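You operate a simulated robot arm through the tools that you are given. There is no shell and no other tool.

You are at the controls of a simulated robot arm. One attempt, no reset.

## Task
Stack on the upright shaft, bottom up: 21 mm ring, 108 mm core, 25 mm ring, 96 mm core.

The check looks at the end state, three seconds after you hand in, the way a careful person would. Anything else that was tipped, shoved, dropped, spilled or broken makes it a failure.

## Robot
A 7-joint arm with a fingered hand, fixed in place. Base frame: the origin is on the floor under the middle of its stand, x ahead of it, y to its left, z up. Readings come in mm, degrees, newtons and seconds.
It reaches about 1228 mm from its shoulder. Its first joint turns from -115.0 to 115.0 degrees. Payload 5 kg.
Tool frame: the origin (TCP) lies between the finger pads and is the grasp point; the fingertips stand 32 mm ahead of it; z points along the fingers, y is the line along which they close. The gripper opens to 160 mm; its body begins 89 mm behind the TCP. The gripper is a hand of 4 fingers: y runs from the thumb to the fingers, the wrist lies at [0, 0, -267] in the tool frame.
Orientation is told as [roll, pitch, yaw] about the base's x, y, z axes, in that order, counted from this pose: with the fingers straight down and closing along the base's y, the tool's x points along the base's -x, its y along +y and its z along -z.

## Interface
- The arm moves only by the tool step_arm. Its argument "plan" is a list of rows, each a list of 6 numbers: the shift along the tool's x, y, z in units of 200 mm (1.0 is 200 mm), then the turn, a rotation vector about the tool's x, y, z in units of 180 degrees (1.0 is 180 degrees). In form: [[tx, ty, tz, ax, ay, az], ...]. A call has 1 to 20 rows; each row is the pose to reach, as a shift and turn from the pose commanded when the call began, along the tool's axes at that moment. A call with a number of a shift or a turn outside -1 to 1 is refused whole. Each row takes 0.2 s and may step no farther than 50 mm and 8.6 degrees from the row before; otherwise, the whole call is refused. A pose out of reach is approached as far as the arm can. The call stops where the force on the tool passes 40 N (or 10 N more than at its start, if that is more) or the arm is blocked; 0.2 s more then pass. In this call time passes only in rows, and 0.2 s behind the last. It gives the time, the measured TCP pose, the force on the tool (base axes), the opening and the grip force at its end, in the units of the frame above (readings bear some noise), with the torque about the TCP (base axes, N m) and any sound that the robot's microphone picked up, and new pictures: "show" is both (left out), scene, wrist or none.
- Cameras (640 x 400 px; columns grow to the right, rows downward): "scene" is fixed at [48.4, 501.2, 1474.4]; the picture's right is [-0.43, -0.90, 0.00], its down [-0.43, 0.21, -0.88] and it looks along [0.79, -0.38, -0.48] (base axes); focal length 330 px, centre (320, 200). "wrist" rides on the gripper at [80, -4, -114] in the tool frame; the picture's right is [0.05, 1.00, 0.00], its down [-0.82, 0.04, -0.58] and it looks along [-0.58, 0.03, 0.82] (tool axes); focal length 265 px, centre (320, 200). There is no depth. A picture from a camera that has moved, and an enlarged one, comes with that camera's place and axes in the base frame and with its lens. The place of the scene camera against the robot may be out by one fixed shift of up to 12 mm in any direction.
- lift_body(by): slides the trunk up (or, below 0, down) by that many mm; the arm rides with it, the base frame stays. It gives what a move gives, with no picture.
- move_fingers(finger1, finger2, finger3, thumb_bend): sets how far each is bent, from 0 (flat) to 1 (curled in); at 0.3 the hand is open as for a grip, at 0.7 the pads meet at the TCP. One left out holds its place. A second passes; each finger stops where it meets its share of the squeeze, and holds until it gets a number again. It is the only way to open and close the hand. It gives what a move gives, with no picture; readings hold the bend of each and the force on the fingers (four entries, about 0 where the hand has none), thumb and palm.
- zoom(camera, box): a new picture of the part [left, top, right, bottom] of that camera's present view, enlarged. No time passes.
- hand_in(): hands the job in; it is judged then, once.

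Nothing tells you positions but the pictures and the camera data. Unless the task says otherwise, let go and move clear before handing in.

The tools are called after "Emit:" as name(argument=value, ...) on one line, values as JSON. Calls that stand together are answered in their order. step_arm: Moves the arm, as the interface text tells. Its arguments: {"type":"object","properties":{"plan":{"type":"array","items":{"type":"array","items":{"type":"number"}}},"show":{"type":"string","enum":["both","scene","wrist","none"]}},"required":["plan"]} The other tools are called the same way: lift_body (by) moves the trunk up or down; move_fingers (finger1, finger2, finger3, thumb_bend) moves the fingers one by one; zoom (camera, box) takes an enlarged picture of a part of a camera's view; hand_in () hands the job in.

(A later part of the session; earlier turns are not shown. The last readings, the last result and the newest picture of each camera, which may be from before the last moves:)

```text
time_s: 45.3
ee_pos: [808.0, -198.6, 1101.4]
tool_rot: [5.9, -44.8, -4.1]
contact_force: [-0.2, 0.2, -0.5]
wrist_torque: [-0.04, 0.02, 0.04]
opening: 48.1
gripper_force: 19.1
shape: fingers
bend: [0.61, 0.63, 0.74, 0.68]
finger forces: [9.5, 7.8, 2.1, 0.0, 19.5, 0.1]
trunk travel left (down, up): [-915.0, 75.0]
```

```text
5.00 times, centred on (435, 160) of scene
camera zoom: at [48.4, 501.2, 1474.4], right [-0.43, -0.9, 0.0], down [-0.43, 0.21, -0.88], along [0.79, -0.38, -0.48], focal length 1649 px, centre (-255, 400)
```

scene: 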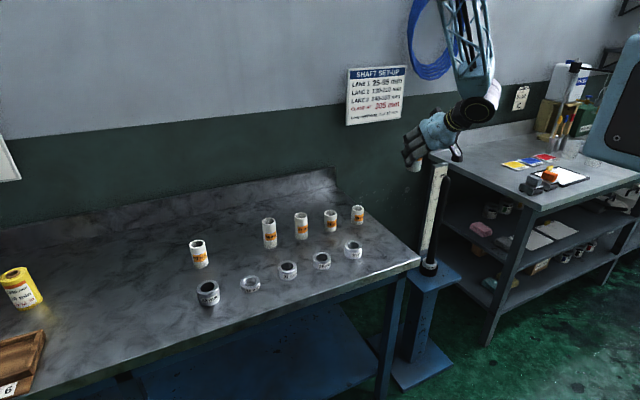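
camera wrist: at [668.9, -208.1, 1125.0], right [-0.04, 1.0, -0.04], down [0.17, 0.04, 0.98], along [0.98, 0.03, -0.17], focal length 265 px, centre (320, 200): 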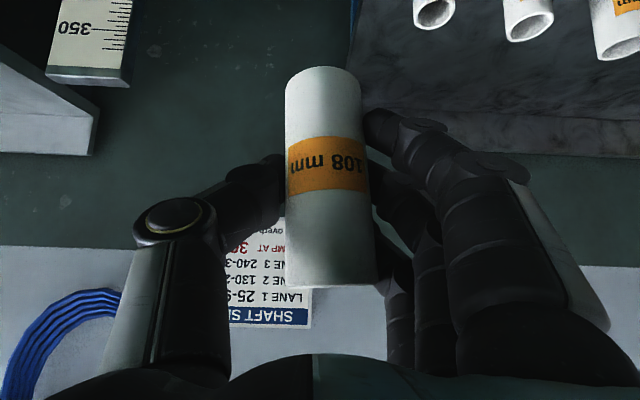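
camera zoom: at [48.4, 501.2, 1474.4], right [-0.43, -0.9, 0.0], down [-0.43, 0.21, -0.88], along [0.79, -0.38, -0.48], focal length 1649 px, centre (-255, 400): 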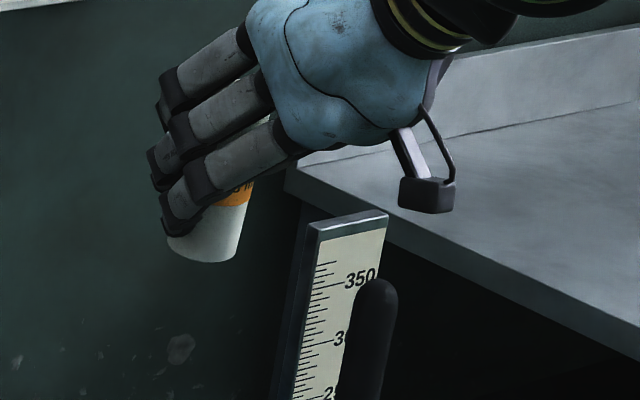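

The core is upright sideways now, but edge widths suggest it also leans a few degrees toward the robot. I'll measure its edges more precisely.

Emit:
zoom(camera="wrist", box=[260, 60, 400, 150])

Emit:
zoom(camera="wrist", box=[260, 210, 400, 300])

```text
4.44 times, centred on (330, 105) of wrist
camera zoom: at [669.4, -206.2, 1124.0], right [-0.04, 1.0, 0.04], down [0.17, -0.03, 0.99], along [0.98, 0.04, -0.17], focal length 1180 px, centre (276, 622)
```

zoom: 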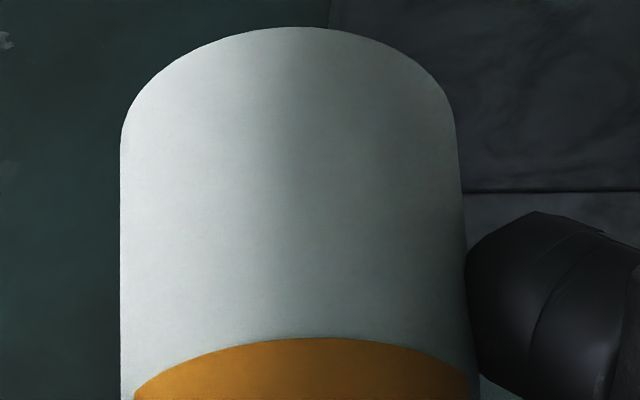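

```text
4.44 times, centred on (330, 255) of wrist
camera zoom: at [669.4, -206.2, 1124.0], right [-0.04, 1.0, 0.04], down [0.17, -0.03, 0.99], along [0.98, 0.04, -0.17], focal length 1180 px, centre (276, -44)
```

zoom: 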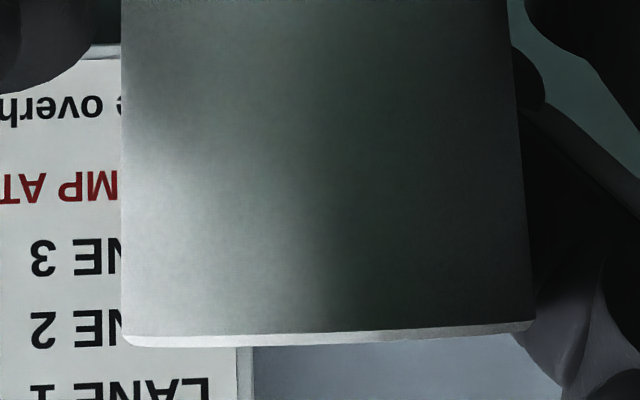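

The core also leans about 5.5° toward the robot (finger3 is hooking its far side). I'll pitch the hand to bring the core truly upright and check again.

Emit:
step_arm(plan=[[0, 0, 0, 0, 0.016, 0], [0, 0, 0, 0, 0.031, 0]], show="wrist")

Emit:
zoom(camera="wrist", box=[260, 60, 400, 150])

Emit:
zoom(camera="wrist", box=[260, 210, 400, 300])

Emit:
zoom(camera="scene", box=[390, 100, 490, 220])

```text
time_s: 45.9
ee_pos: [807.8, -198.8, 1101.0]
tool_rot: [5.4, -39.3, -3.4]
contact_force: [-0.6, 0.8, -0.8]
wrist_torque: [0.04, -0.03, 0.02]
opening: 47.7
gripper_force: 19.2
shape: fingers
bend: [0.61, 0.63, 0.75, 0.68]
finger forces: [9.6, 7.7, 2.0, 0.1, 19.4, 0.0]
trunk travel left (down, up): [-915.0, 75.0]
camera wrist: at [672.3, -208.2, 1136.5], right [-0.04, 1.0, 0.04], down [0.26, -0.03, 0.96], along [0.96, 0.05, -0.26], focal length 265 px, centre (320, 200)
```

wrist: 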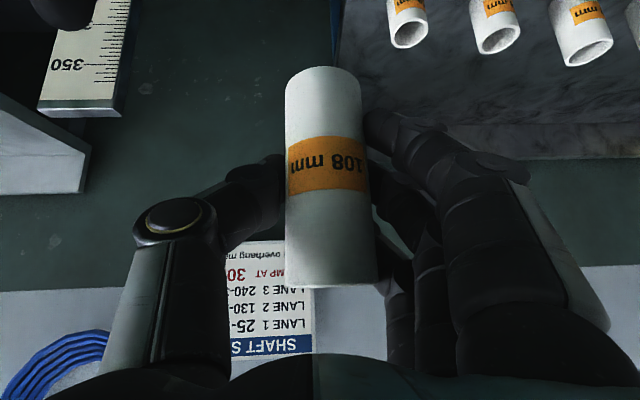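

```text
4.44 times, centred on (330, 105) of wrist
camera zoom: at [672.3, -208.2, 1136.5], right [-0.04, 1.0, 0.04], down [0.26, -0.03, 0.96], along [0.96, 0.05, -0.26], focal length 1180 px, centre (276, 622)
```

zoom: 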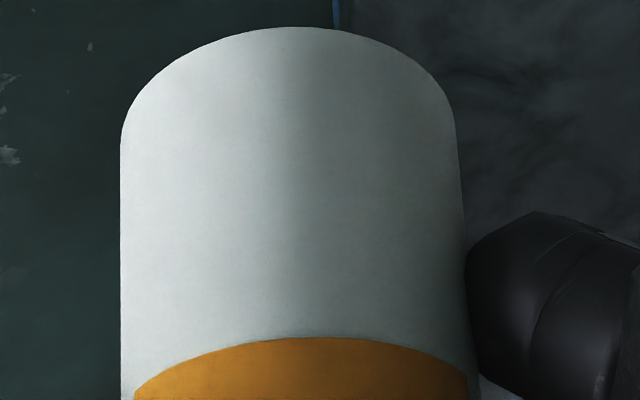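

```text
4.44 times, centred on (330, 255) of wrist
camera zoom: at [672.3, -208.2, 1136.5], right [-0.04, 1.0, 0.04], down [0.26, -0.03, 0.96], along [0.96, 0.05, -0.26], focal length 1180 px, centre (276, -44)
```

zoom: 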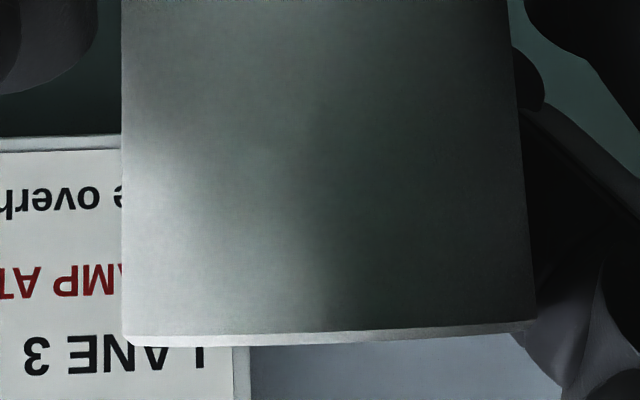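

```text
3.33 times, centred on (440, 160) of scene
camera zoom: at [48.4, 501.2, 1474.4], right [-0.43, -0.9, 0.0], down [-0.43, 0.21, -0.88], along [0.79, -0.38, -0.48], focal length 1100 px, centre (-80, 333)
```

zoom: 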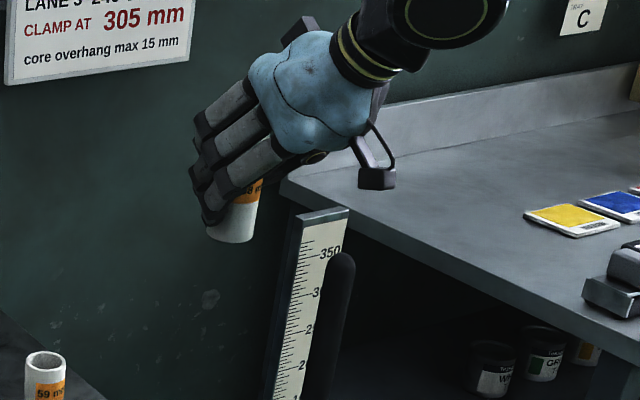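

The core is now upright to within about half a degree, its axis about 4 mm to +y of the TCP. I'll move over the shaft with ~50 mm of height to spare and look.

Emit:
step_arm(plan=[[-0.0092, -0.205, -0.0119, 0, 0, 0], [-0.0184, -0.41, -0.0239, 0, 0, 0], [-0.0275, -0.614, -0.0358, 0, 0, 0], [-0.0367, -0.819, -0.0477, 0, 0, 0]], show="both")

Emit:
zoom(camera="wrist", box=[240, 0, 400, 110])

Emit:
zoom(camera="scene", box=[400, 100, 500, 220])

```text
time_s: 46.9
ee_pos: [804.0, -366.2, 1100.0]
tool_rot: [5.4, -39.3, -3.3]
contact_force: [0.3, -0.6, -1.1]
wrist_torque: [0.02, 0.01, 0.01]
opening: 47.9
gripper_force: 19.1
shape: fingers
bend: [0.61, 0.63, 0.75, 0.68]
finger forces: [9.6, 7.6, 2.0, 0.1, 19.2, 0.1]
trunk travel left (down, up): [-915.0, 75.0]
camera wrist: at [669.9, -374.3, 1136.0], right [-0.04, 1.0, 0.04], down [0.26, -0.03, 0.96], along [0.96, 0.05, -0.26], focal length 265 px, centre (320, 200)
```

scene: 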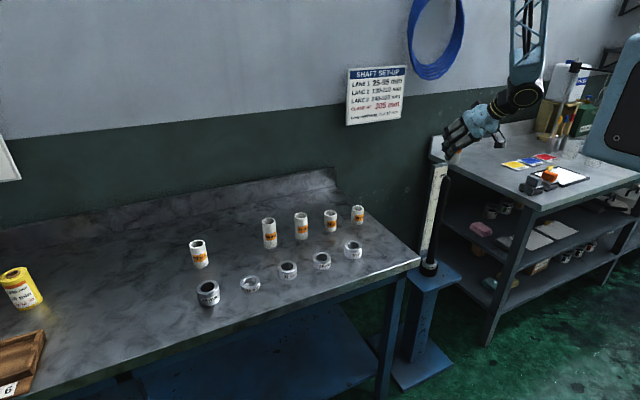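
wrist: 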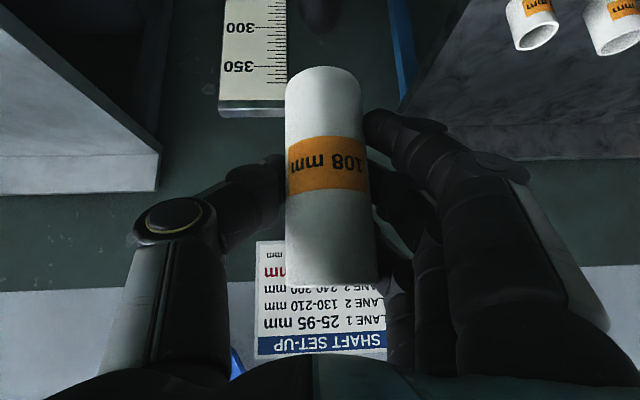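

```text
3.64 times, centred on (320, 55) of wrist
camera zoom: at [669.9, -374.3, 1136.0], right [-0.04, 1.0, 0.04], down [0.26, -0.03, 0.96], along [0.96, 0.05, -0.26], focal length 965 px, centre (320, 727)
```

zoom: 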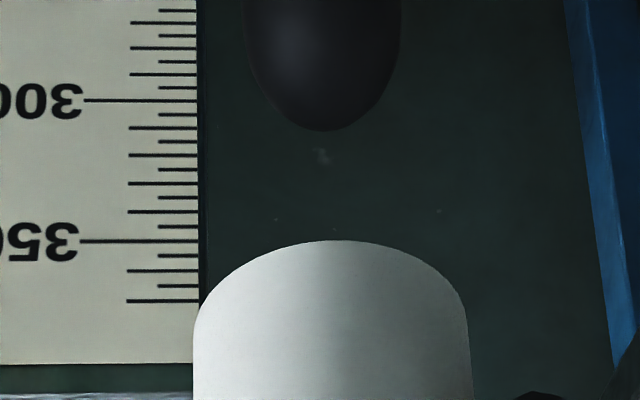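

```text
3.33 times, centred on (450, 160) of scene
camera zoom: at [48.4, 501.2, 1474.4], right [-0.43, -0.9, 0.0], down [-0.43, 0.21, -0.88], along [0.79, -0.38, -0.48], focal length 1100 px, centre (-113, 333)
```

zoom: 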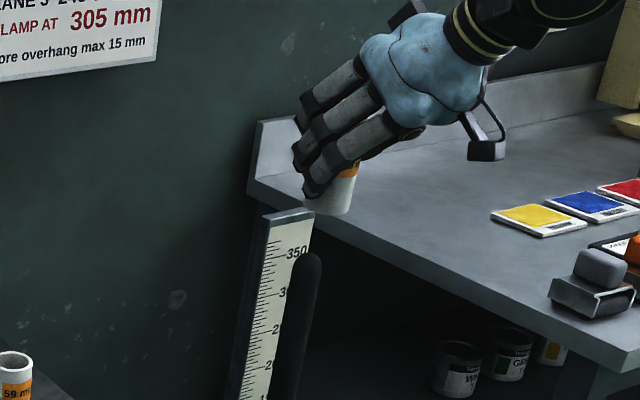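

The nose appears just beyond the core's end in the wrist view and is well aligned sideways. I'll take closer looks to check the fore-aft alignment.

Emit:
zoom(camera="scene", box=[425, 135, 475, 195])

Emit:
zoom(camera="wrist", box=[270, 0, 370, 80])

```text
6.67 times, centred on (450, 165) of scene
camera zoom: at [48.4, 501.2, 1474.4], right [-0.43, -0.9, 0.0], down [-0.43, 0.21, -0.88], along [0.79, -0.38, -0.48], focal length 2199 px, centre (-547, 433)
```

zoom: 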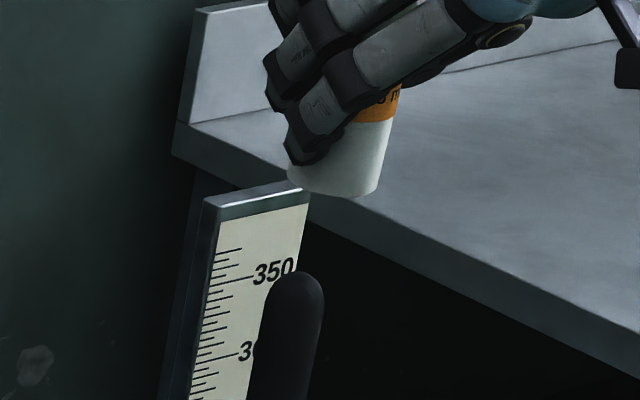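

```text
5.00 times, centred on (320, 40) of wrist
camera zoom: at [669.9, -374.3, 1136.0], right [-0.04, 1.0, 0.04], down [0.26, -0.03, 0.96], along [0.96, 0.05, -0.26], focal length 1327 px, centre (320, 1000)
```

zoom: 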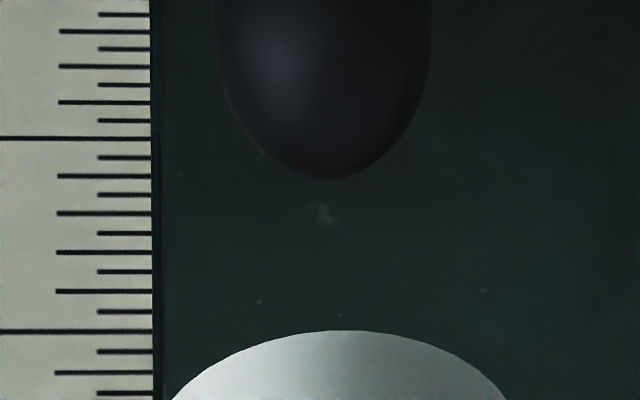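

I need to be sure about fore-aft alignment, so I'll take a more magnified scene view of the core's end and the nose.

Emit:
zoom(camera="scene", box=[456, 145, 488, 167])

Emit:
zoom(camera="scene", box=[435, 168, 467, 190])

Emit:
zoom(camera="scene", box=[436, 146, 476, 174])

```text
16.00 times, centred on (472, 156) of scene
camera zoom: at [48.4, 501.2, 1474.4], right [-0.43, -0.9, 0.0], down [-0.43, 0.21, -0.88], along [0.79, -0.38, -0.48], focal length 5277 px, centre (-2112, 904)
```

zoom: 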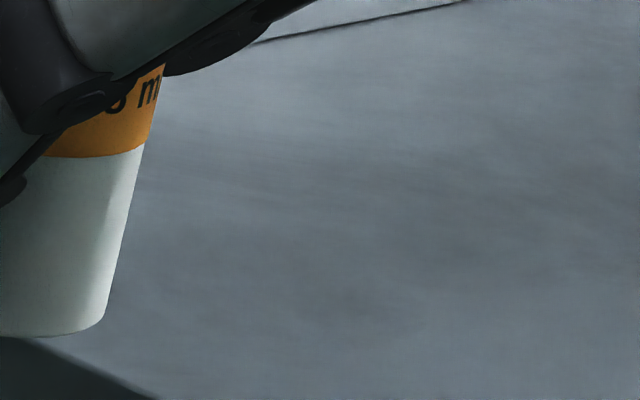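

```text
16.00 times, centred on (451, 179) of scene
camera zoom: at [48.4, 501.2, 1474.4], right [-0.43, -0.9, 0.0], down [-0.43, 0.21, -0.88], along [0.79, -0.38, -0.48], focal length 5277 px, centre (-1776, 536)
```

zoom: 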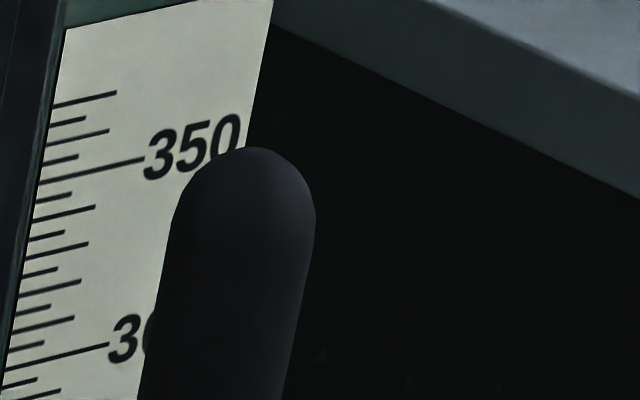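

```text
14.29 times, centred on (456, 160) of scene
camera zoom: at [48.4, 501.2, 1474.4], right [-0.43, -0.9, 0.0], down [-0.43, 0.21, -0.88], along [0.79, -0.38, -0.48], focal length 4712 px, centre (-1623, 771)
```

zoom: 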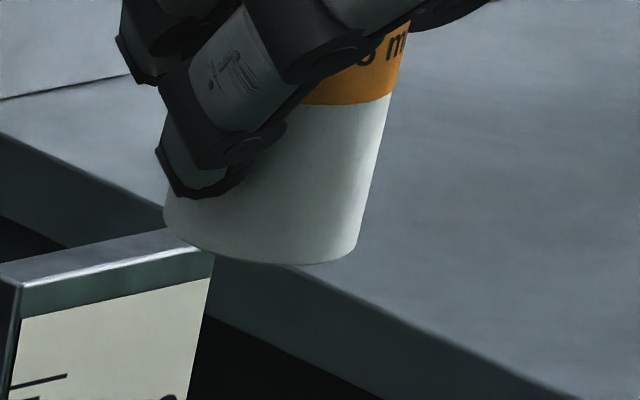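

The high-resolution zooms show the core is about 9 mm short of the shaft in x and 2 mm off in y. I'll also measure bore sizes in the same way on core 96 and ring 25.

Emit:
zoom(camera="scene", box=[255, 210, 285, 232])

Emit:
zoom(camera="scene", box=[305, 245, 340, 275])

Emit:
zoom(camera="wrist", box=[300, 0, 350, 40])

```text
16.00 times, centred on (270, 221) of scene
camera zoom: at [48.4, 501.2, 1474.4], right [-0.43, -0.9, 0.0], down [-0.43, 0.21, -0.88], along [0.79, -0.38, -0.48], focal length 5277 px, centre (1120, -136)
```

zoom: 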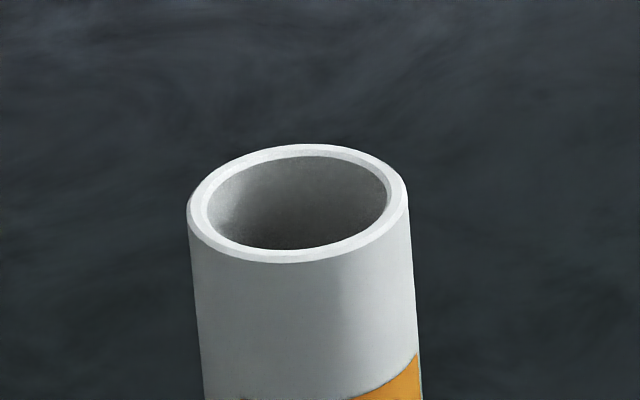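

```text
13.33 times, centred on (322, 260) of scene
camera zoom: at [48.4, 501.2, 1474.4], right [-0.43, -0.9, 0.0], down [-0.43, 0.21, -0.88], along [0.79, -0.38, -0.48], focal length 4398 px, centre (287, -600)
```

zoom: 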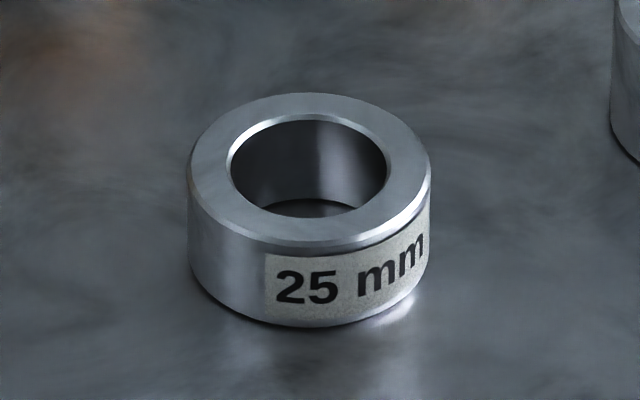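

```text
10.00 times, centred on (325, 20) of wrist
camera zoom: at [669.9, -374.3, 1136.0], right [-0.04, 1.0, 0.04], down [0.26, -0.03, 0.96], along [0.96, 0.05, -0.26], focal length 2654 px, centre (270, 2000)
```

zoom: 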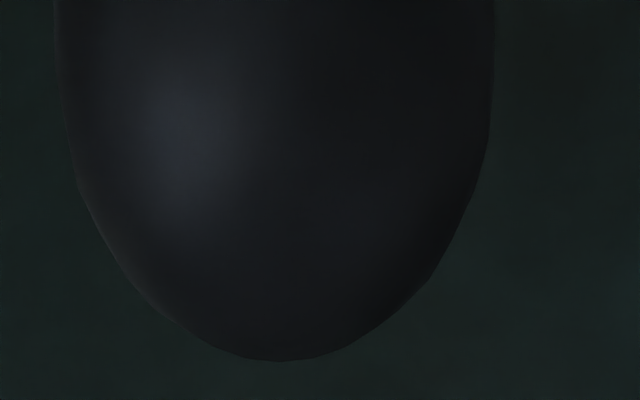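

All the views now agree: the core must move about +9 mm in x and +2 mm in y (bore clearance is about ±2.7 mm). I'll make that shift and recheck.

Emit:
step_arm(plan=[[-0.0355, 0.01, 0.0301, 0, 0, 0]], show="none")

Emit:
zoom(camera="wrist", box=[270, 0, 370, 80])

Emit:
zoom(camera="scene", box=[436, 146, 476, 174])

Emit:
zoom(camera="scene", box=[430, 140, 480, 200])

```text
time_s: 47.3
ee_pos: [815.9, -363.0, 1098.4]
tool_rot: [5.4, -39.3, -3.3]
contact_force: [0.0, -0.3, -1.1]
wrist_torque: [0.0, 0.01, 0.04]
opening: 47.8
gripper_force: 19.1
shape: fingers
bend: [0.61, 0.63, 0.75, 0.68]
finger forces: [9.6, 7.6, 1.9, 0.1, 19.3, 0.0]
trunk travel left (down, up): [-915.0, 75.0]
```

```text
5.00 times, centred on (320, 40) of wrist
camera zoom: at [680.4, -371.8, 1134.8], right [-0.04, 1.0, 0.04], down [0.26, -0.03, 0.96], along [0.96, 0.05, -0.26], focal length 1327 px, centre (320, 1000)
```

zoom: 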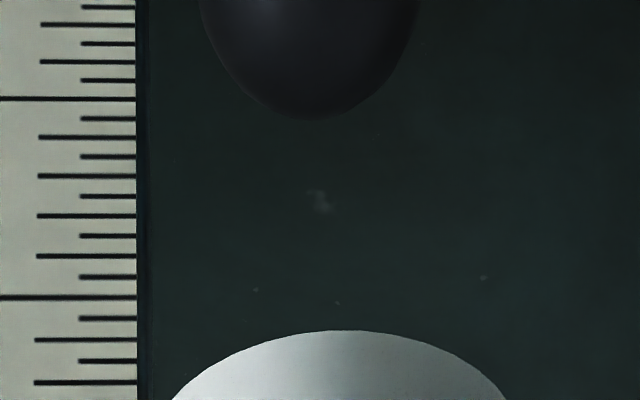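

```text
14.29 times, centred on (456, 160) of scene
camera zoom: at [48.4, 501.2, 1474.4], right [-0.43, -0.9, 0.0], down [-0.43, 0.21, -0.88], along [0.79, -0.38, -0.48], focal length 4712 px, centre (-1623, 771)
```

zoom: 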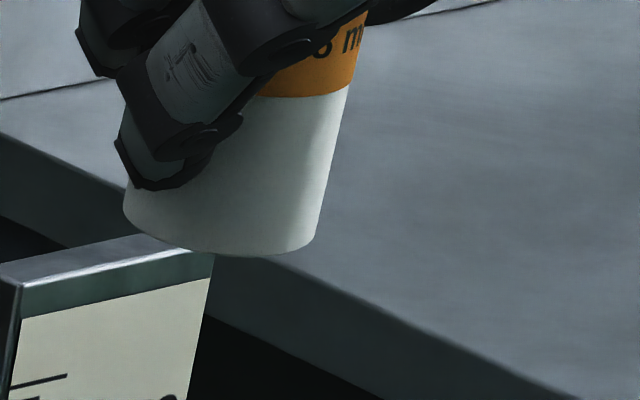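

```text
6.67 times, centred on (455, 170) of scene
camera zoom: at [48.4, 501.2, 1474.4], right [-0.43, -0.9, 0.0], down [-0.43, 0.21, -0.88], along [0.79, -0.38, -0.48], focal length 2199 px, centre (-580, 400)
```

zoom: 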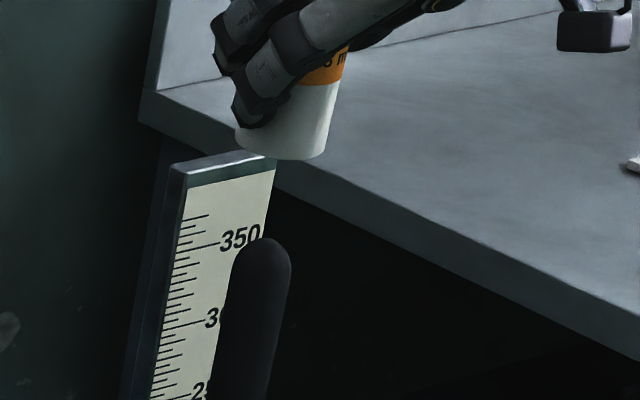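

The shift was a touch long; the core is now about 3 mm too far in x and 1 mm in y. I'll back off slightly while lowering 35 mm so the comparison with the nose gets sharper.

Emit:
step_arm(plan=[[0.06, -0.008, 0.063, 0, 0, 0], [0.1212, -0.0168, 0.126, 0, 0, 0]], show="none")

Emit:
zoom(camera="wrist", box=[270, 0, 370, 80])

Emit:
zoom(camera="scene", box=[432, 150, 472, 190])

```text
time_s: 47.9
ee_pos: [813.1, -364.2, 1064.4]
tool_rot: [5.4, -39.3, -3.4]
contact_force: [-0.1, -0.2, -1.4]
wrist_torque: [-0.04, -0.01, -0.02]
opening: 48.0
gripper_force: 19.0
shape: fingers
bend: [0.61, 0.63, 0.75, 0.68]
finger forces: [9.7, 7.7, 1.9, 0.0, 19.2, 0.1]
trunk travel left (down, up): [-915.0, 75.0]
```

```text
5.00 times, centred on (320, 40) of wrist
camera zoom: at [677.7, -371.2, 1100.3], right [-0.04, 1.0, 0.04], down [0.26, -0.03, 0.96], along [0.96, 0.05, -0.26], focal length 1327 px, centre (320, 1000)
```

zoom: 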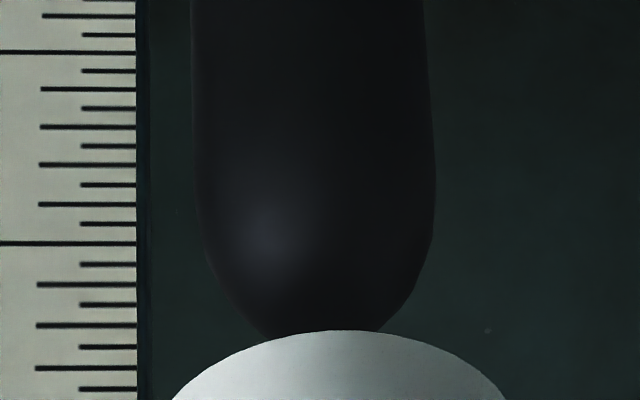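

```text
10.00 times, centred on (452, 170) of scene
camera zoom: at [48.4, 501.2, 1474.4], right [-0.43, -0.9, 0.0], down [-0.43, 0.21, -0.88], along [0.79, -0.38, -0.48], focal length 3298 px, centre (-1000, 500)
```

zoom: 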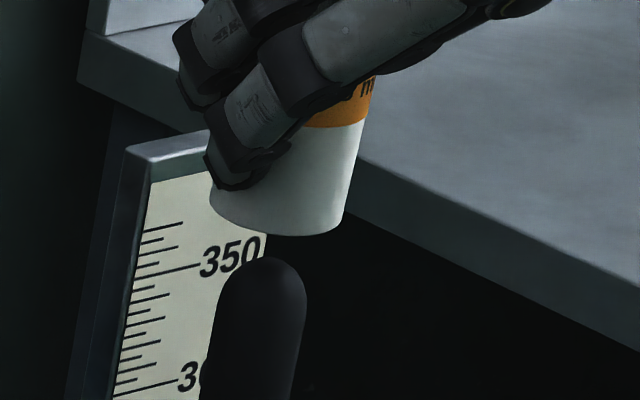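

Nearly centred: about 2 mm too far in x and 0.4 mm in y. I'll correct that and lower until the nose just enters the core, then check forces.

Emit:
step_arm(plan=[[0.0085, -0.002, -0.007, 0, 0, 0], [0.048, -0.0065, 0.041, 0, 0, 0], [0.0875, -0.0111, 0.0893, 0, 0, 0]], show="none")

Emit:
zoom(camera="wrist", box=[270, 0, 370, 80])

Emit:
zoom(camera="scene", box=[432, 155, 472, 195])

```text
time_s: 48.7
ee_pos: [809.6, -362.7, 1039.0]
tool_rot: [5.5, -39.4, -3.4]
contact_force: [-1.0, 0.1, -0.4]
wrist_torque: [-0.01, 0.06, -0.01]
opening: 47.6
gripper_force: 19.0
shape: fingers
bend: [0.61, 0.63, 0.75, 0.68]
finger forces: [9.7, 7.6, 1.9, 0.1, 19.2, 0.1]
trunk travel left (down, up): [-915.0, 75.0]
```

```text
5.00 times, centred on (320, 40) of wrist
camera zoom: at [674.7, -371.7, 1075.9], right [-0.04, 1.0, 0.04], down [0.26, -0.03, 0.96], along [0.96, 0.05, -0.26], focal length 1327 px, centre (320, 1000)
```

zoom: 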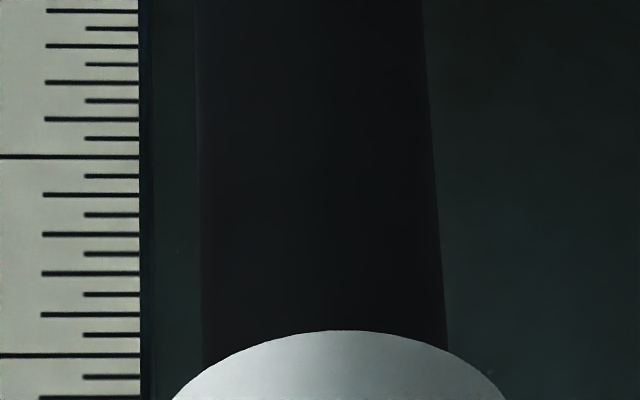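

```text
10.00 times, centred on (452, 175) of scene
camera zoom: at [48.4, 501.2, 1474.4], right [-0.43, -0.9, 0.0], down [-0.43, 0.21, -0.88], along [0.79, -0.38, -0.48], focal length 3298 px, centre (-1000, 450)
```

zoom: 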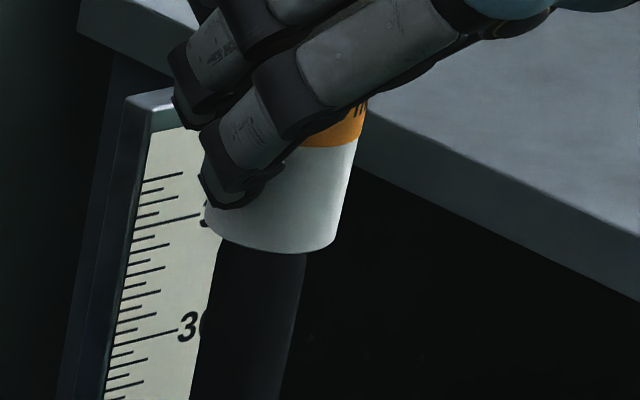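

The core end now sits over the nose, and both cameras show it centred to about 1 mm. I'll lower another 15 mm in fine steps and check the force.

Emit:
step_arm(plan=[[0.016, -0.0018, 0.0193, 0, 0, 0], [0.032, -0.0037, 0.0385, 0, 0, 0], [0.0475, -0.0055, 0.0578, 0, 0, 0]], show="none")

Emit:
zoom(camera="wrist", box=[260, 40, 400, 130])

Emit:
zoom(camera="scene", box=[432, 155, 472, 195])

```text
time_s: 49.5
ee_pos: [811.6, -362.1, 1026.7]
tool_rot: [5.4, -39.3, -3.3]
contact_force: [0.2, -0.1, -0.1]
wrist_torque: [-0.01, 0.0, 0.0]
opening: 47.7
gripper_force: 19.6
shape: fingers
bend: [0.61, 0.63, 0.75, 0.68]
finger forces: [9.6, 7.6, 1.9, 0.0, 19.3, 0.0]
trunk travel left (down, up): [-915.0, 75.0]
```

```text
4.44 times, centred on (330, 85) of wrist
camera zoom: at [676.5, -371.5, 1061.7], right [-0.04, 1.0, 0.04], down [0.26, -0.03, 0.96], along [0.96, 0.05, -0.26], focal length 1180 px, centre (276, 711)
```

zoom: 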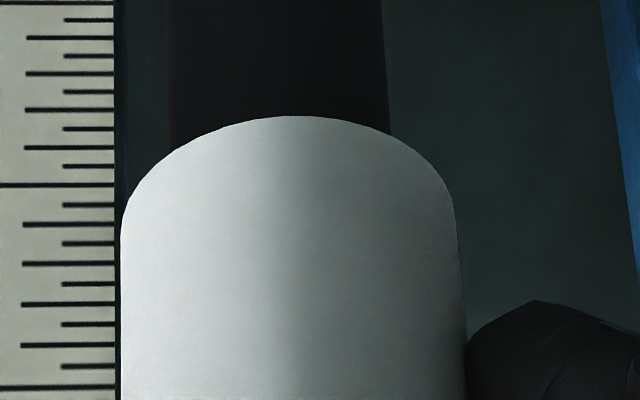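

```text
10.00 times, centred on (452, 175) of scene
camera zoom: at [48.4, 501.2, 1474.4], right [-0.43, -0.9, 0.0], down [-0.43, 0.21, -0.88], along [0.79, -0.38, -0.48], focal length 3298 px, centre (-1000, 450)
```

zoom: 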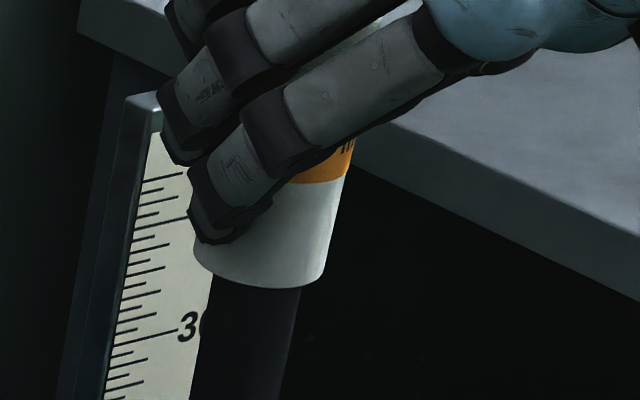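

No contact at all and the nose is about 20 mm inside. I'll keep lowering, 50 mm more.

Emit:
step_arm(plan=[[0.036, -0.0038, 0.0355, 0, 0, 0], [0.068, -0.0073, 0.074, 0, 0, 0], [0.1, -0.011, 0.1125, 0, 0, 0], [0.131, -0.0147, 0.151, 0, 0, 0], [0.163, -0.0183, 0.1895, 0, 0, 0]], show="wrist")

Emit:
zoom(camera="scene", box=[415, 120, 495, 220])

```text
time_s: 50.7
ee_pos: [808.6, -362.2, 974.5]
tool_rot: [5.4, -39.3, -3.3]
contact_force: [-0.6, -0.8, -1.3]
wrist_torque: [-0.03, -0.01, -0.04]
opening: 47.8
gripper_force: 19.5
shape: fingers
bend: [0.61, 0.63, 0.75, 0.68]
finger forces: [9.5, 7.6, 1.8, 0.1, 19.1, 0.1]
trunk travel left (down, up): [-915.0, 75.0]
camera wrist: at [674.2, -371.0, 1010.7], right [-0.04, 1.0, 0.04], down [0.26, -0.03, 0.96], along [0.96, 0.05, -0.26], focal length 265 px, centre (320, 200)
```

wrist: 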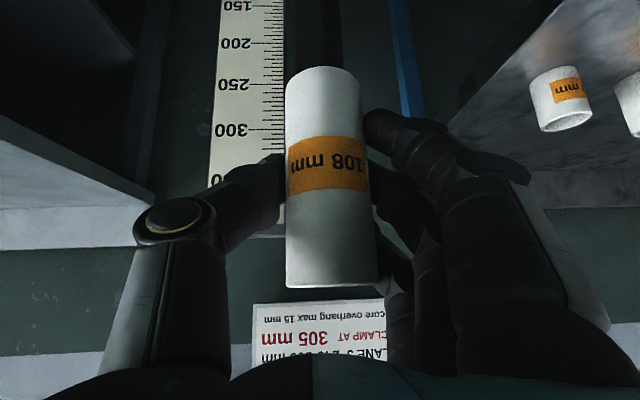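

```text
4.00 times, centred on (455, 170) of scene
camera zoom: at [48.4, 501.2, 1474.4], right [-0.43, -0.9, 0.0], down [-0.43, 0.21, -0.88], along [0.79, -0.38, -0.48], focal length 1319 px, centre (-220, 320)
```

zoom: 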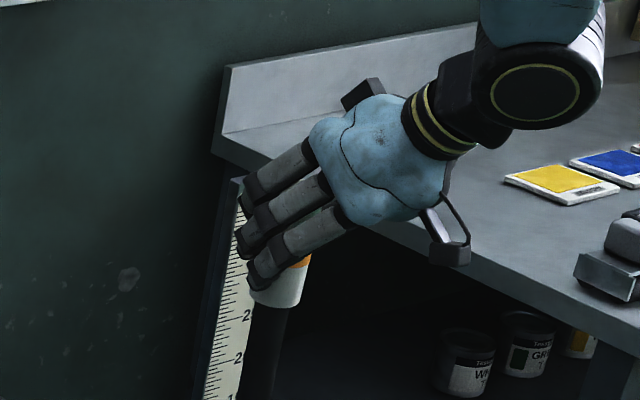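

The core is threaded with the nose well inside it. For the rest I want only the thumb and finger2 holding it, so it can swivel with the shaft while I tilt the hand further for palm clearance; if it slips it would only slide down the shaft.

Emit:
move_fingers(finger3=0.45)

Emit:
zoom(camera="wrist", box=[160, 20, 480, 300])

```text
time_s: 51.7
ee_pos: [808.5, -362.3, 974.3]
tool_rot: [5.3, -39.3, -3.2]
contact_force: [1.9, -1.3, -0.3]
wrist_torque: [-0.04, 0.0, -0.03]
opening: 47.7
gripper_force: 19.8
shape: fingers
bend: [0.61, 0.62, 0.45, 0.68]
finger forces: [10.0, 8.9, 0.0, 0.0, 20.1, 0.0]
trunk travel left (down, up): [-915.0, 75.0]
```

```text
1.43 times, centred on (320, 160) of wrist
camera zoom: at [674.1, -371.0, 1010.8], right [-0.04, 1.0, 0.04], down [0.26, -0.03, 0.96], along [0.96, 0.05, -0.26], focal length 379 px, centre (320, 257)
```

zoom: 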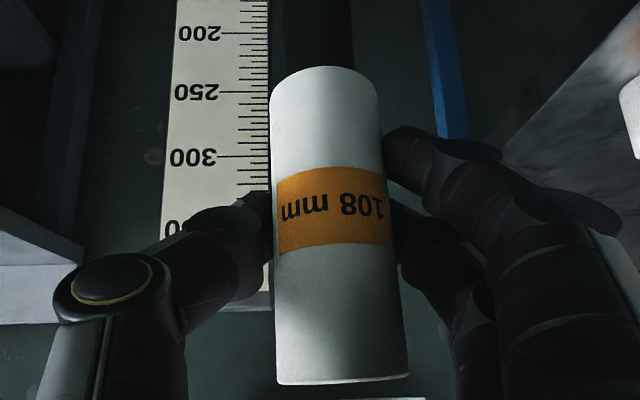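

Finger3 is off and the core held. Now finger1.

Emit:
move_fingers(finger1=0.5)

Emit:
zoom(camera="wrist", box=[160, 20, 480, 300])

Emit:
zoom(camera="scene", box=[415, 150, 475, 220])

```text
time_s: 52.7
ee_pos: [809.1, -363.5, 974.4]
tool_rot: [5.4, -39.3, -3.3]
contact_force: [6.8, -11.0, 0.2]
wrist_torque: [-0.15, -0.09, -0.07]
opening: 63.1
gripper_force: 14.5
shape: fingers
bend: [0.5, 0.62, 0.45, 0.68]
finger forces: [0.0, 8.4, 0.1, 0.0, 20.1, 0.1]
trunk travel left (down, up): [-915.0, 75.0]
```

```text
1.43 times, centred on (320, 160) of wrist
camera zoom: at [674.2, -372.2, 1010.7], right [-0.04, 1.0, 0.04], down [0.26, -0.03, 0.96], along [0.96, 0.05, -0.26], focal length 379 px, centre (320, 257)
```

zoom: 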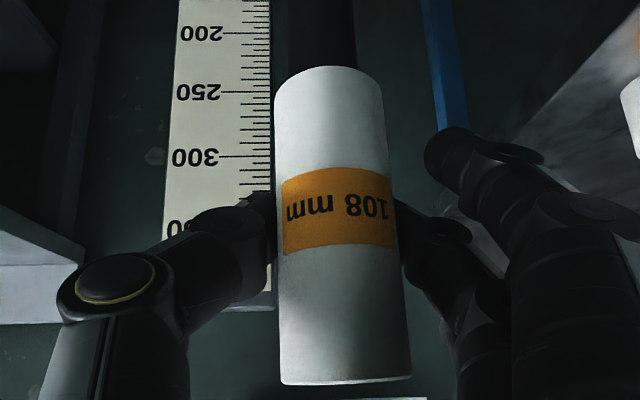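

```text
5.71 times, centred on (445, 185) of scene
camera zoom: at [48.4, 501.2, 1474.4], right [-0.43, -0.9, 0.0], down [-0.43, 0.21, -0.88], along [0.79, -0.38, -0.48], focal length 1885 px, centre (-394, 286)
```

zoom: 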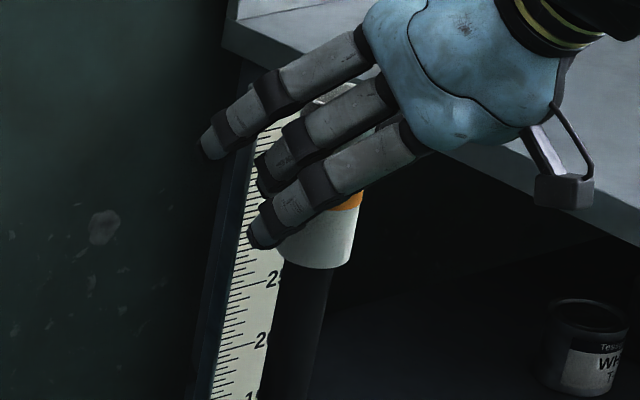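

With only thumb and finger2 holding, the core is pressed against the shaft with about 12 N sideways. I'll shift the hand slightly (+1.5 mm x, -2 mm y) to relieve that.

Emit:
step_arm(plan=[[-0.0063, -0.01, 0.0042, 0, 0, 0]], show="none")

Emit:
zoom(camera="wrist", box=[160, 20, 480, 300])

```text
time_s: 53.1
ee_pos: [809.0, -365.3, 974.2]
tool_rot: [5.4, -39.3, -3.3]
contact_force: [1.2, -5.8, 0.6]
wrist_torque: [-0.07, 0.0, -0.06]
opening: 62.4
gripper_force: 12.6
shape: fingers
bend: [0.5, 0.62, 0.45, 0.68]
finger forces: [0.1, 9.0, 0.0, 0.1, 15.8, 0.0]
trunk travel left (down, up): [-915.0, 75.0]
```

```text
1.43 times, centred on (320, 160) of wrist
camera zoom: at [675.2, -373.0, 1010.4], right [-0.04, 1.0, 0.04], down [0.26, -0.03, 0.96], along [0.96, 0.05, -0.26], focal length 379 px, centre (320, 257)
```

zoom: 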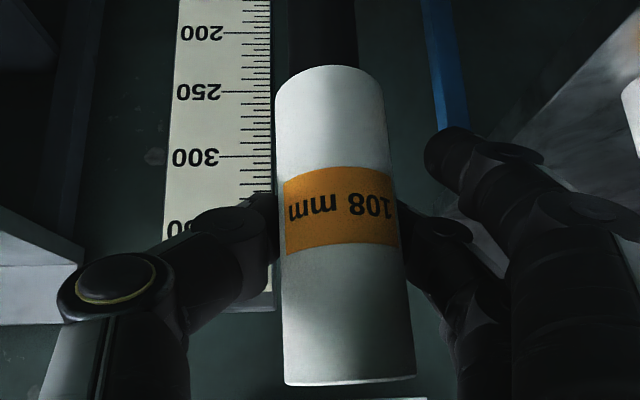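

That halved the side force. One more step of 2 mm in -y.

Emit:
step_arm(plan=[[-0.001, -0.01, 0, 0, 0, 0]], show="none")

Emit:
zoom(camera="wrist", box=[160, 20, 480, 300])

```text
time_s: 53.5
ee_pos: [810.6, -365.6, 974.0]
tool_rot: [5.5, -39.2, -3.3]
contact_force: [2.0, -4.6, -1.4]
wrist_torque: [-0.04, 0.02, -0.01]
opening: 61.2
gripper_force: 12.0
shape: fingers
bend: [0.5, 0.61, 0.45, 0.68]
finger forces: [0.0, 10.1, 0.0, 0.0, 14.1, 0.0]
trunk travel left (down, up): [-915.0, 75.0]
```

```text
1.43 times, centred on (320, 160) of wrist
camera zoom: at [676.0, -374.7, 1010.4], right [-0.04, 1.0, 0.04], down [0.26, -0.03, 0.96], along [0.96, 0.05, -0.26], focal length 379 px, centre (320, 257)
```

zoom: 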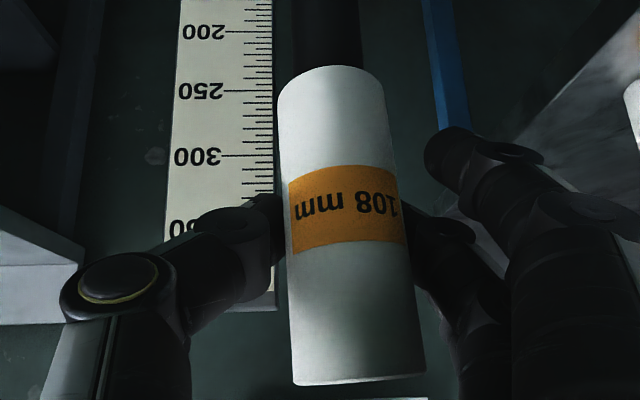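

The core leans about 3° again with the new grip. I'll roll the hand 3° more to straighten it on the shaft.

Emit:
step_arm(plan=[[0, 0, 0, -0.0065, 0, 0.0053], [0, 0, 0, -0.0129, 0, 0.0106]], show="none")

Emit:
zoom(camera="wrist", box=[160, 20, 480, 300])

Emit:
zoom(camera="scene", box=[415, 150, 475, 220])

```text
time_s: 54.1
ee_pos: [810.8, -367.5, 974.6]
tool_rot: [9.2, -39.0, -5.8]
contact_force: [0.8, -4.0, -0.9]
wrist_torque: [-0.09, -0.03, 0.0]
opening: 60.6
gripper_force: 12.1
shape: fingers
bend: [0.5, 0.61, 0.45, 0.69]
finger forces: [0.0, 9.8, 0.0, 0.1, 14.9, 0.0]
trunk travel left (down, up): [-915.0, 75.0]
```

```text
1.43 times, centred on (320, 160) of wrist
camera zoom: at [676.3, -377.5, 1010.2], right [-0.04, 0.99, 0.09], down [0.26, -0.08, 0.96], along [0.96, 0.06, -0.26], focal length 379 px, centre (320, 257)
```

zoom: 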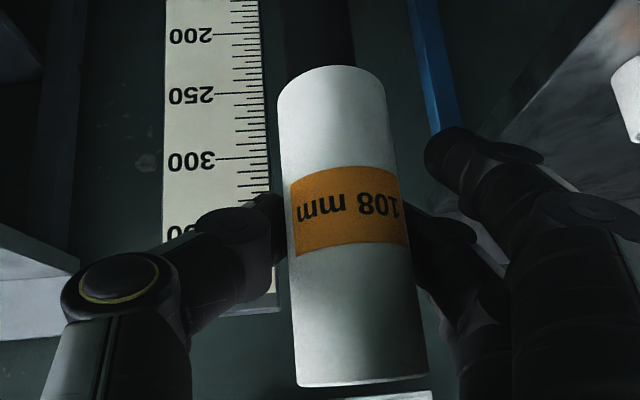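

```text
5.71 times, centred on (445, 185) of scene
camera zoom: at [48.4, 501.2, 1474.4], right [-0.43, -0.9, 0.0], down [-0.43, 0.21, -0.88], along [0.79, -0.38, -0.48], focal length 1885 px, centre (-394, 286)
```

zoom: 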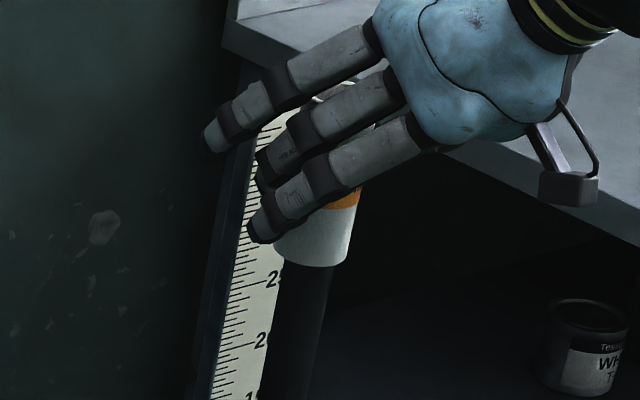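

The core is vertical on the shaft now. I'll relieve the last few newtons with 1.5 mm in -y, then tilt the hand 5° at a time, letting the core swivel in the pinch.

Emit:
step_arm(plan=[[0, -0.0075, 0, 0, 0, 0], [0, -0.0075, 0, 0, -0.014, 0], [0, -0.0075, 0, 0, -0.028, 0]], show="none")

Emit:
zoom(camera="wrist", box=[160, 20, 480, 300])

Emit:
zoom(camera="scene", box=[415, 150, 475, 220])

```text
time_s: 54.9
ee_pos: [814.8, -367.4, 973.7]
tool_rot: [10.0, -44.1, -7.0]
contact_force: [5.1, -5.1, -1.1]
wrist_torque: [-0.11, -0.06, -0.07]
opening: 58.4
gripper_force: 9.2
shape: fingers
bend: [0.5, 0.63, 0.45, 0.69]
finger forces: [0.0, 6.5, 0.0, 0.0, 11.8, 0.0]
trunk travel left (down, up): [-915.0, 75.0]
```

```text
1.43 times, centred on (320, 160) of wrist
camera zoom: at [676.2, -376.7, 998.6], right [-0.04, 1.0, 0.09], down [0.18, -0.08, 0.98], along [0.98, 0.05, -0.17], focal length 379 px, centre (320, 257)
```

zoom: 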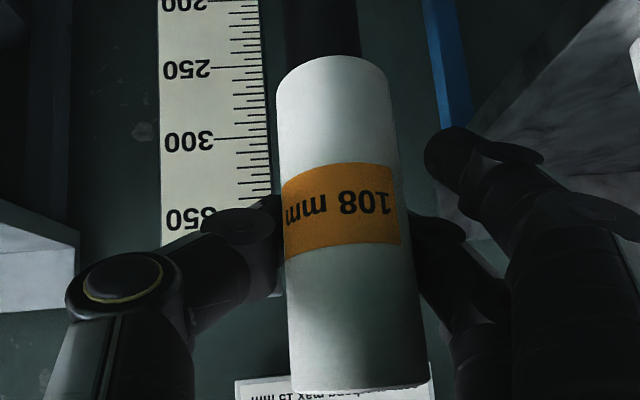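

```text
5.71 times, centred on (445, 185) of scene
camera zoom: at [48.4, 501.2, 1474.4], right [-0.43, -0.9, 0.0], down [-0.43, 0.21, -0.88], along [0.79, -0.38, -0.48], focal length 1885 px, centre (-394, 286)
```

zoom: 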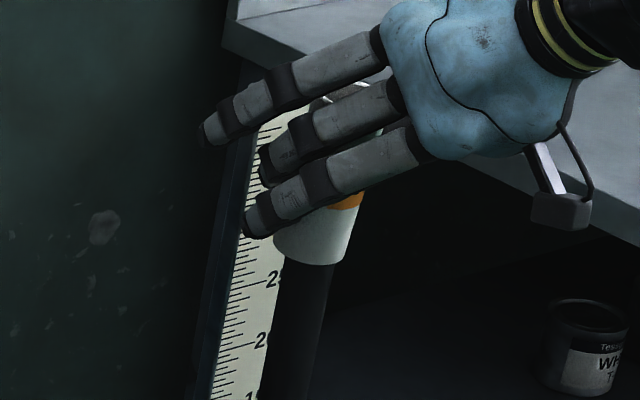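

The core is swivelling nicely and stays vertical. I'll ease the side force and tilt another 6°.

Emit:
step_arm(plan=[[-0.005, -0.009, 0.005, 0, 0, 0], [-0.005, -0.009, 0.005, 0, -0.017, 0], [-0.005, -0.009, 0.005, 0, -0.034, 0]], show="none")

Emit:
zoom(camera="wrist", box=[160, 20, 480, 300])

Emit:
zoom(camera="scene", box=[405, 130, 495, 230])

```text
time_s: 55.7
ee_pos: [814.6, -369.2, 974.3]
tool_rot: [11.2, -50.0, -8.5]
contact_force: [6.1, -1.0, -3.2]
wrist_torque: [-0.04, -0.02, -0.02]
opening: 56.3
gripper_force: 8.7
shape: fingers
bend: [0.5, 0.63, 0.45, 0.7]
finger forces: [0.0, 7.7, 0.0, 0.0, 9.5, 0.0]
trunk travel left (down, up): [-915.0, 75.0]
```

```text
1.43 times, centred on (320, 160) of wrist
camera zoom: at [673.8, -376.7, 983.5], right [-0.04, 1.0, 0.08], down [0.07, -0.08, 0.99], along [1.0, 0.04, -0.07], focal length 379 px, centre (320, 257)
```

zoom: 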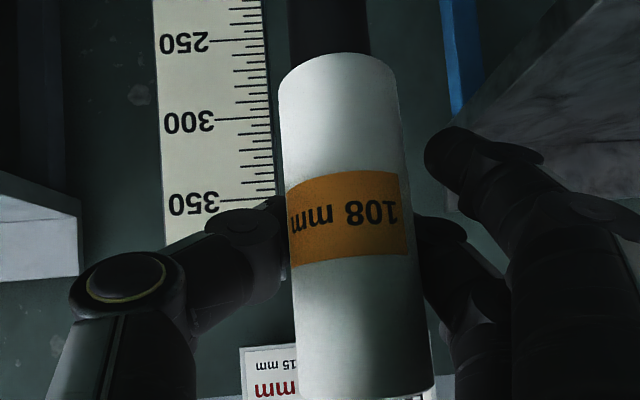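

```text
4.00 times, centred on (450, 180) of scene
camera zoom: at [48.4, 501.2, 1474.4], right [-0.43, -0.9, 0.0], down [-0.43, 0.21, -0.88], along [0.79, -0.38, -0.48], focal length 1319 px, centre (-200, 280)
```

zoom: 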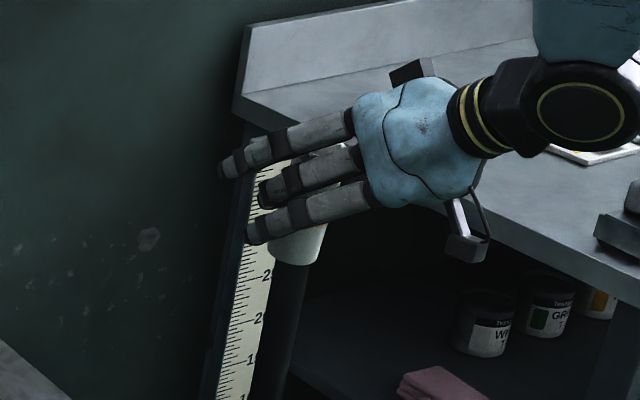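

I want to verify the core's lean fore-aft at this tilt, so I'll measure the edges in close-up.

Emit:
zoom(camera="wrist", box=[260, 40, 400, 130])

Emit:
zoom(camera="wrist", box=[270, 200, 410, 310])

Emit:
zoom(camera="scene", box=[432, 165, 472, 205])

```text
4.44 times, centred on (330, 85) of wrist
camera zoom: at [673.8, -376.7, 983.5], right [-0.04, 1.0, 0.08], down [0.07, -0.08, 0.99], along [1.0, 0.04, -0.07], focal length 1180 px, centre (276, 711)
```

zoom: 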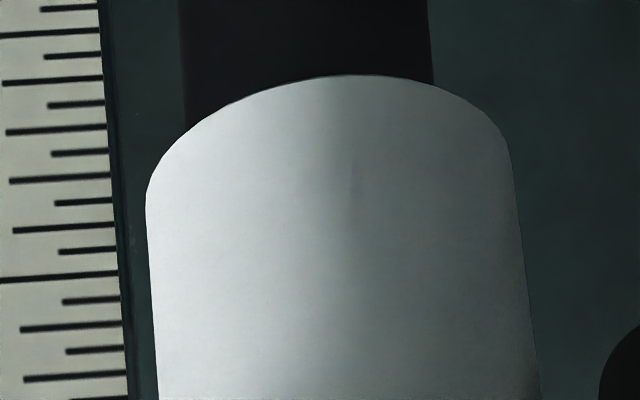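

```text
3.64 times, centred on (340, 255) of wrist
camera zoom: at [673.8, -376.7, 983.5], right [-0.04, 1.0, 0.08], down [0.07, -0.08, 0.99], along [1.0, 0.04, -0.07], focal length 965 px, centre (247, 0)
```

zoom: 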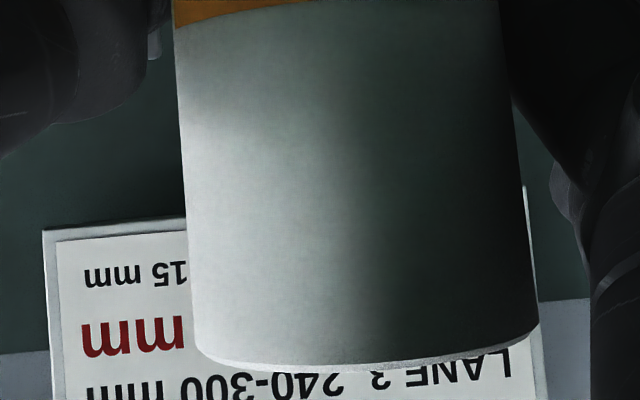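

```text
10.00 times, centred on (452, 185) of scene
camera zoom: at [48.4, 501.2, 1474.4], right [-0.43, -0.9, 0.0], down [-0.43, 0.21, -0.88], along [0.79, -0.38, -0.48], focal length 3298 px, centre (-1000, 350)
```

zoom: 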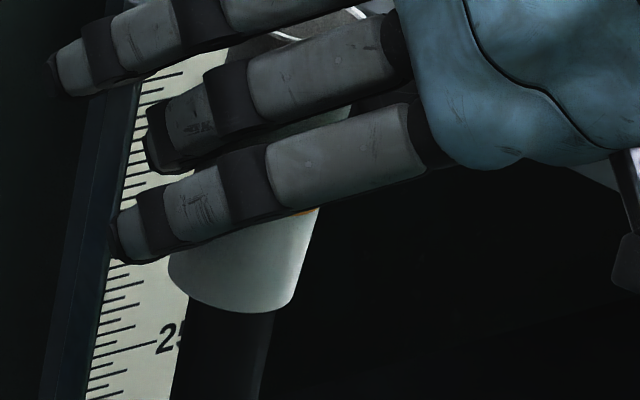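

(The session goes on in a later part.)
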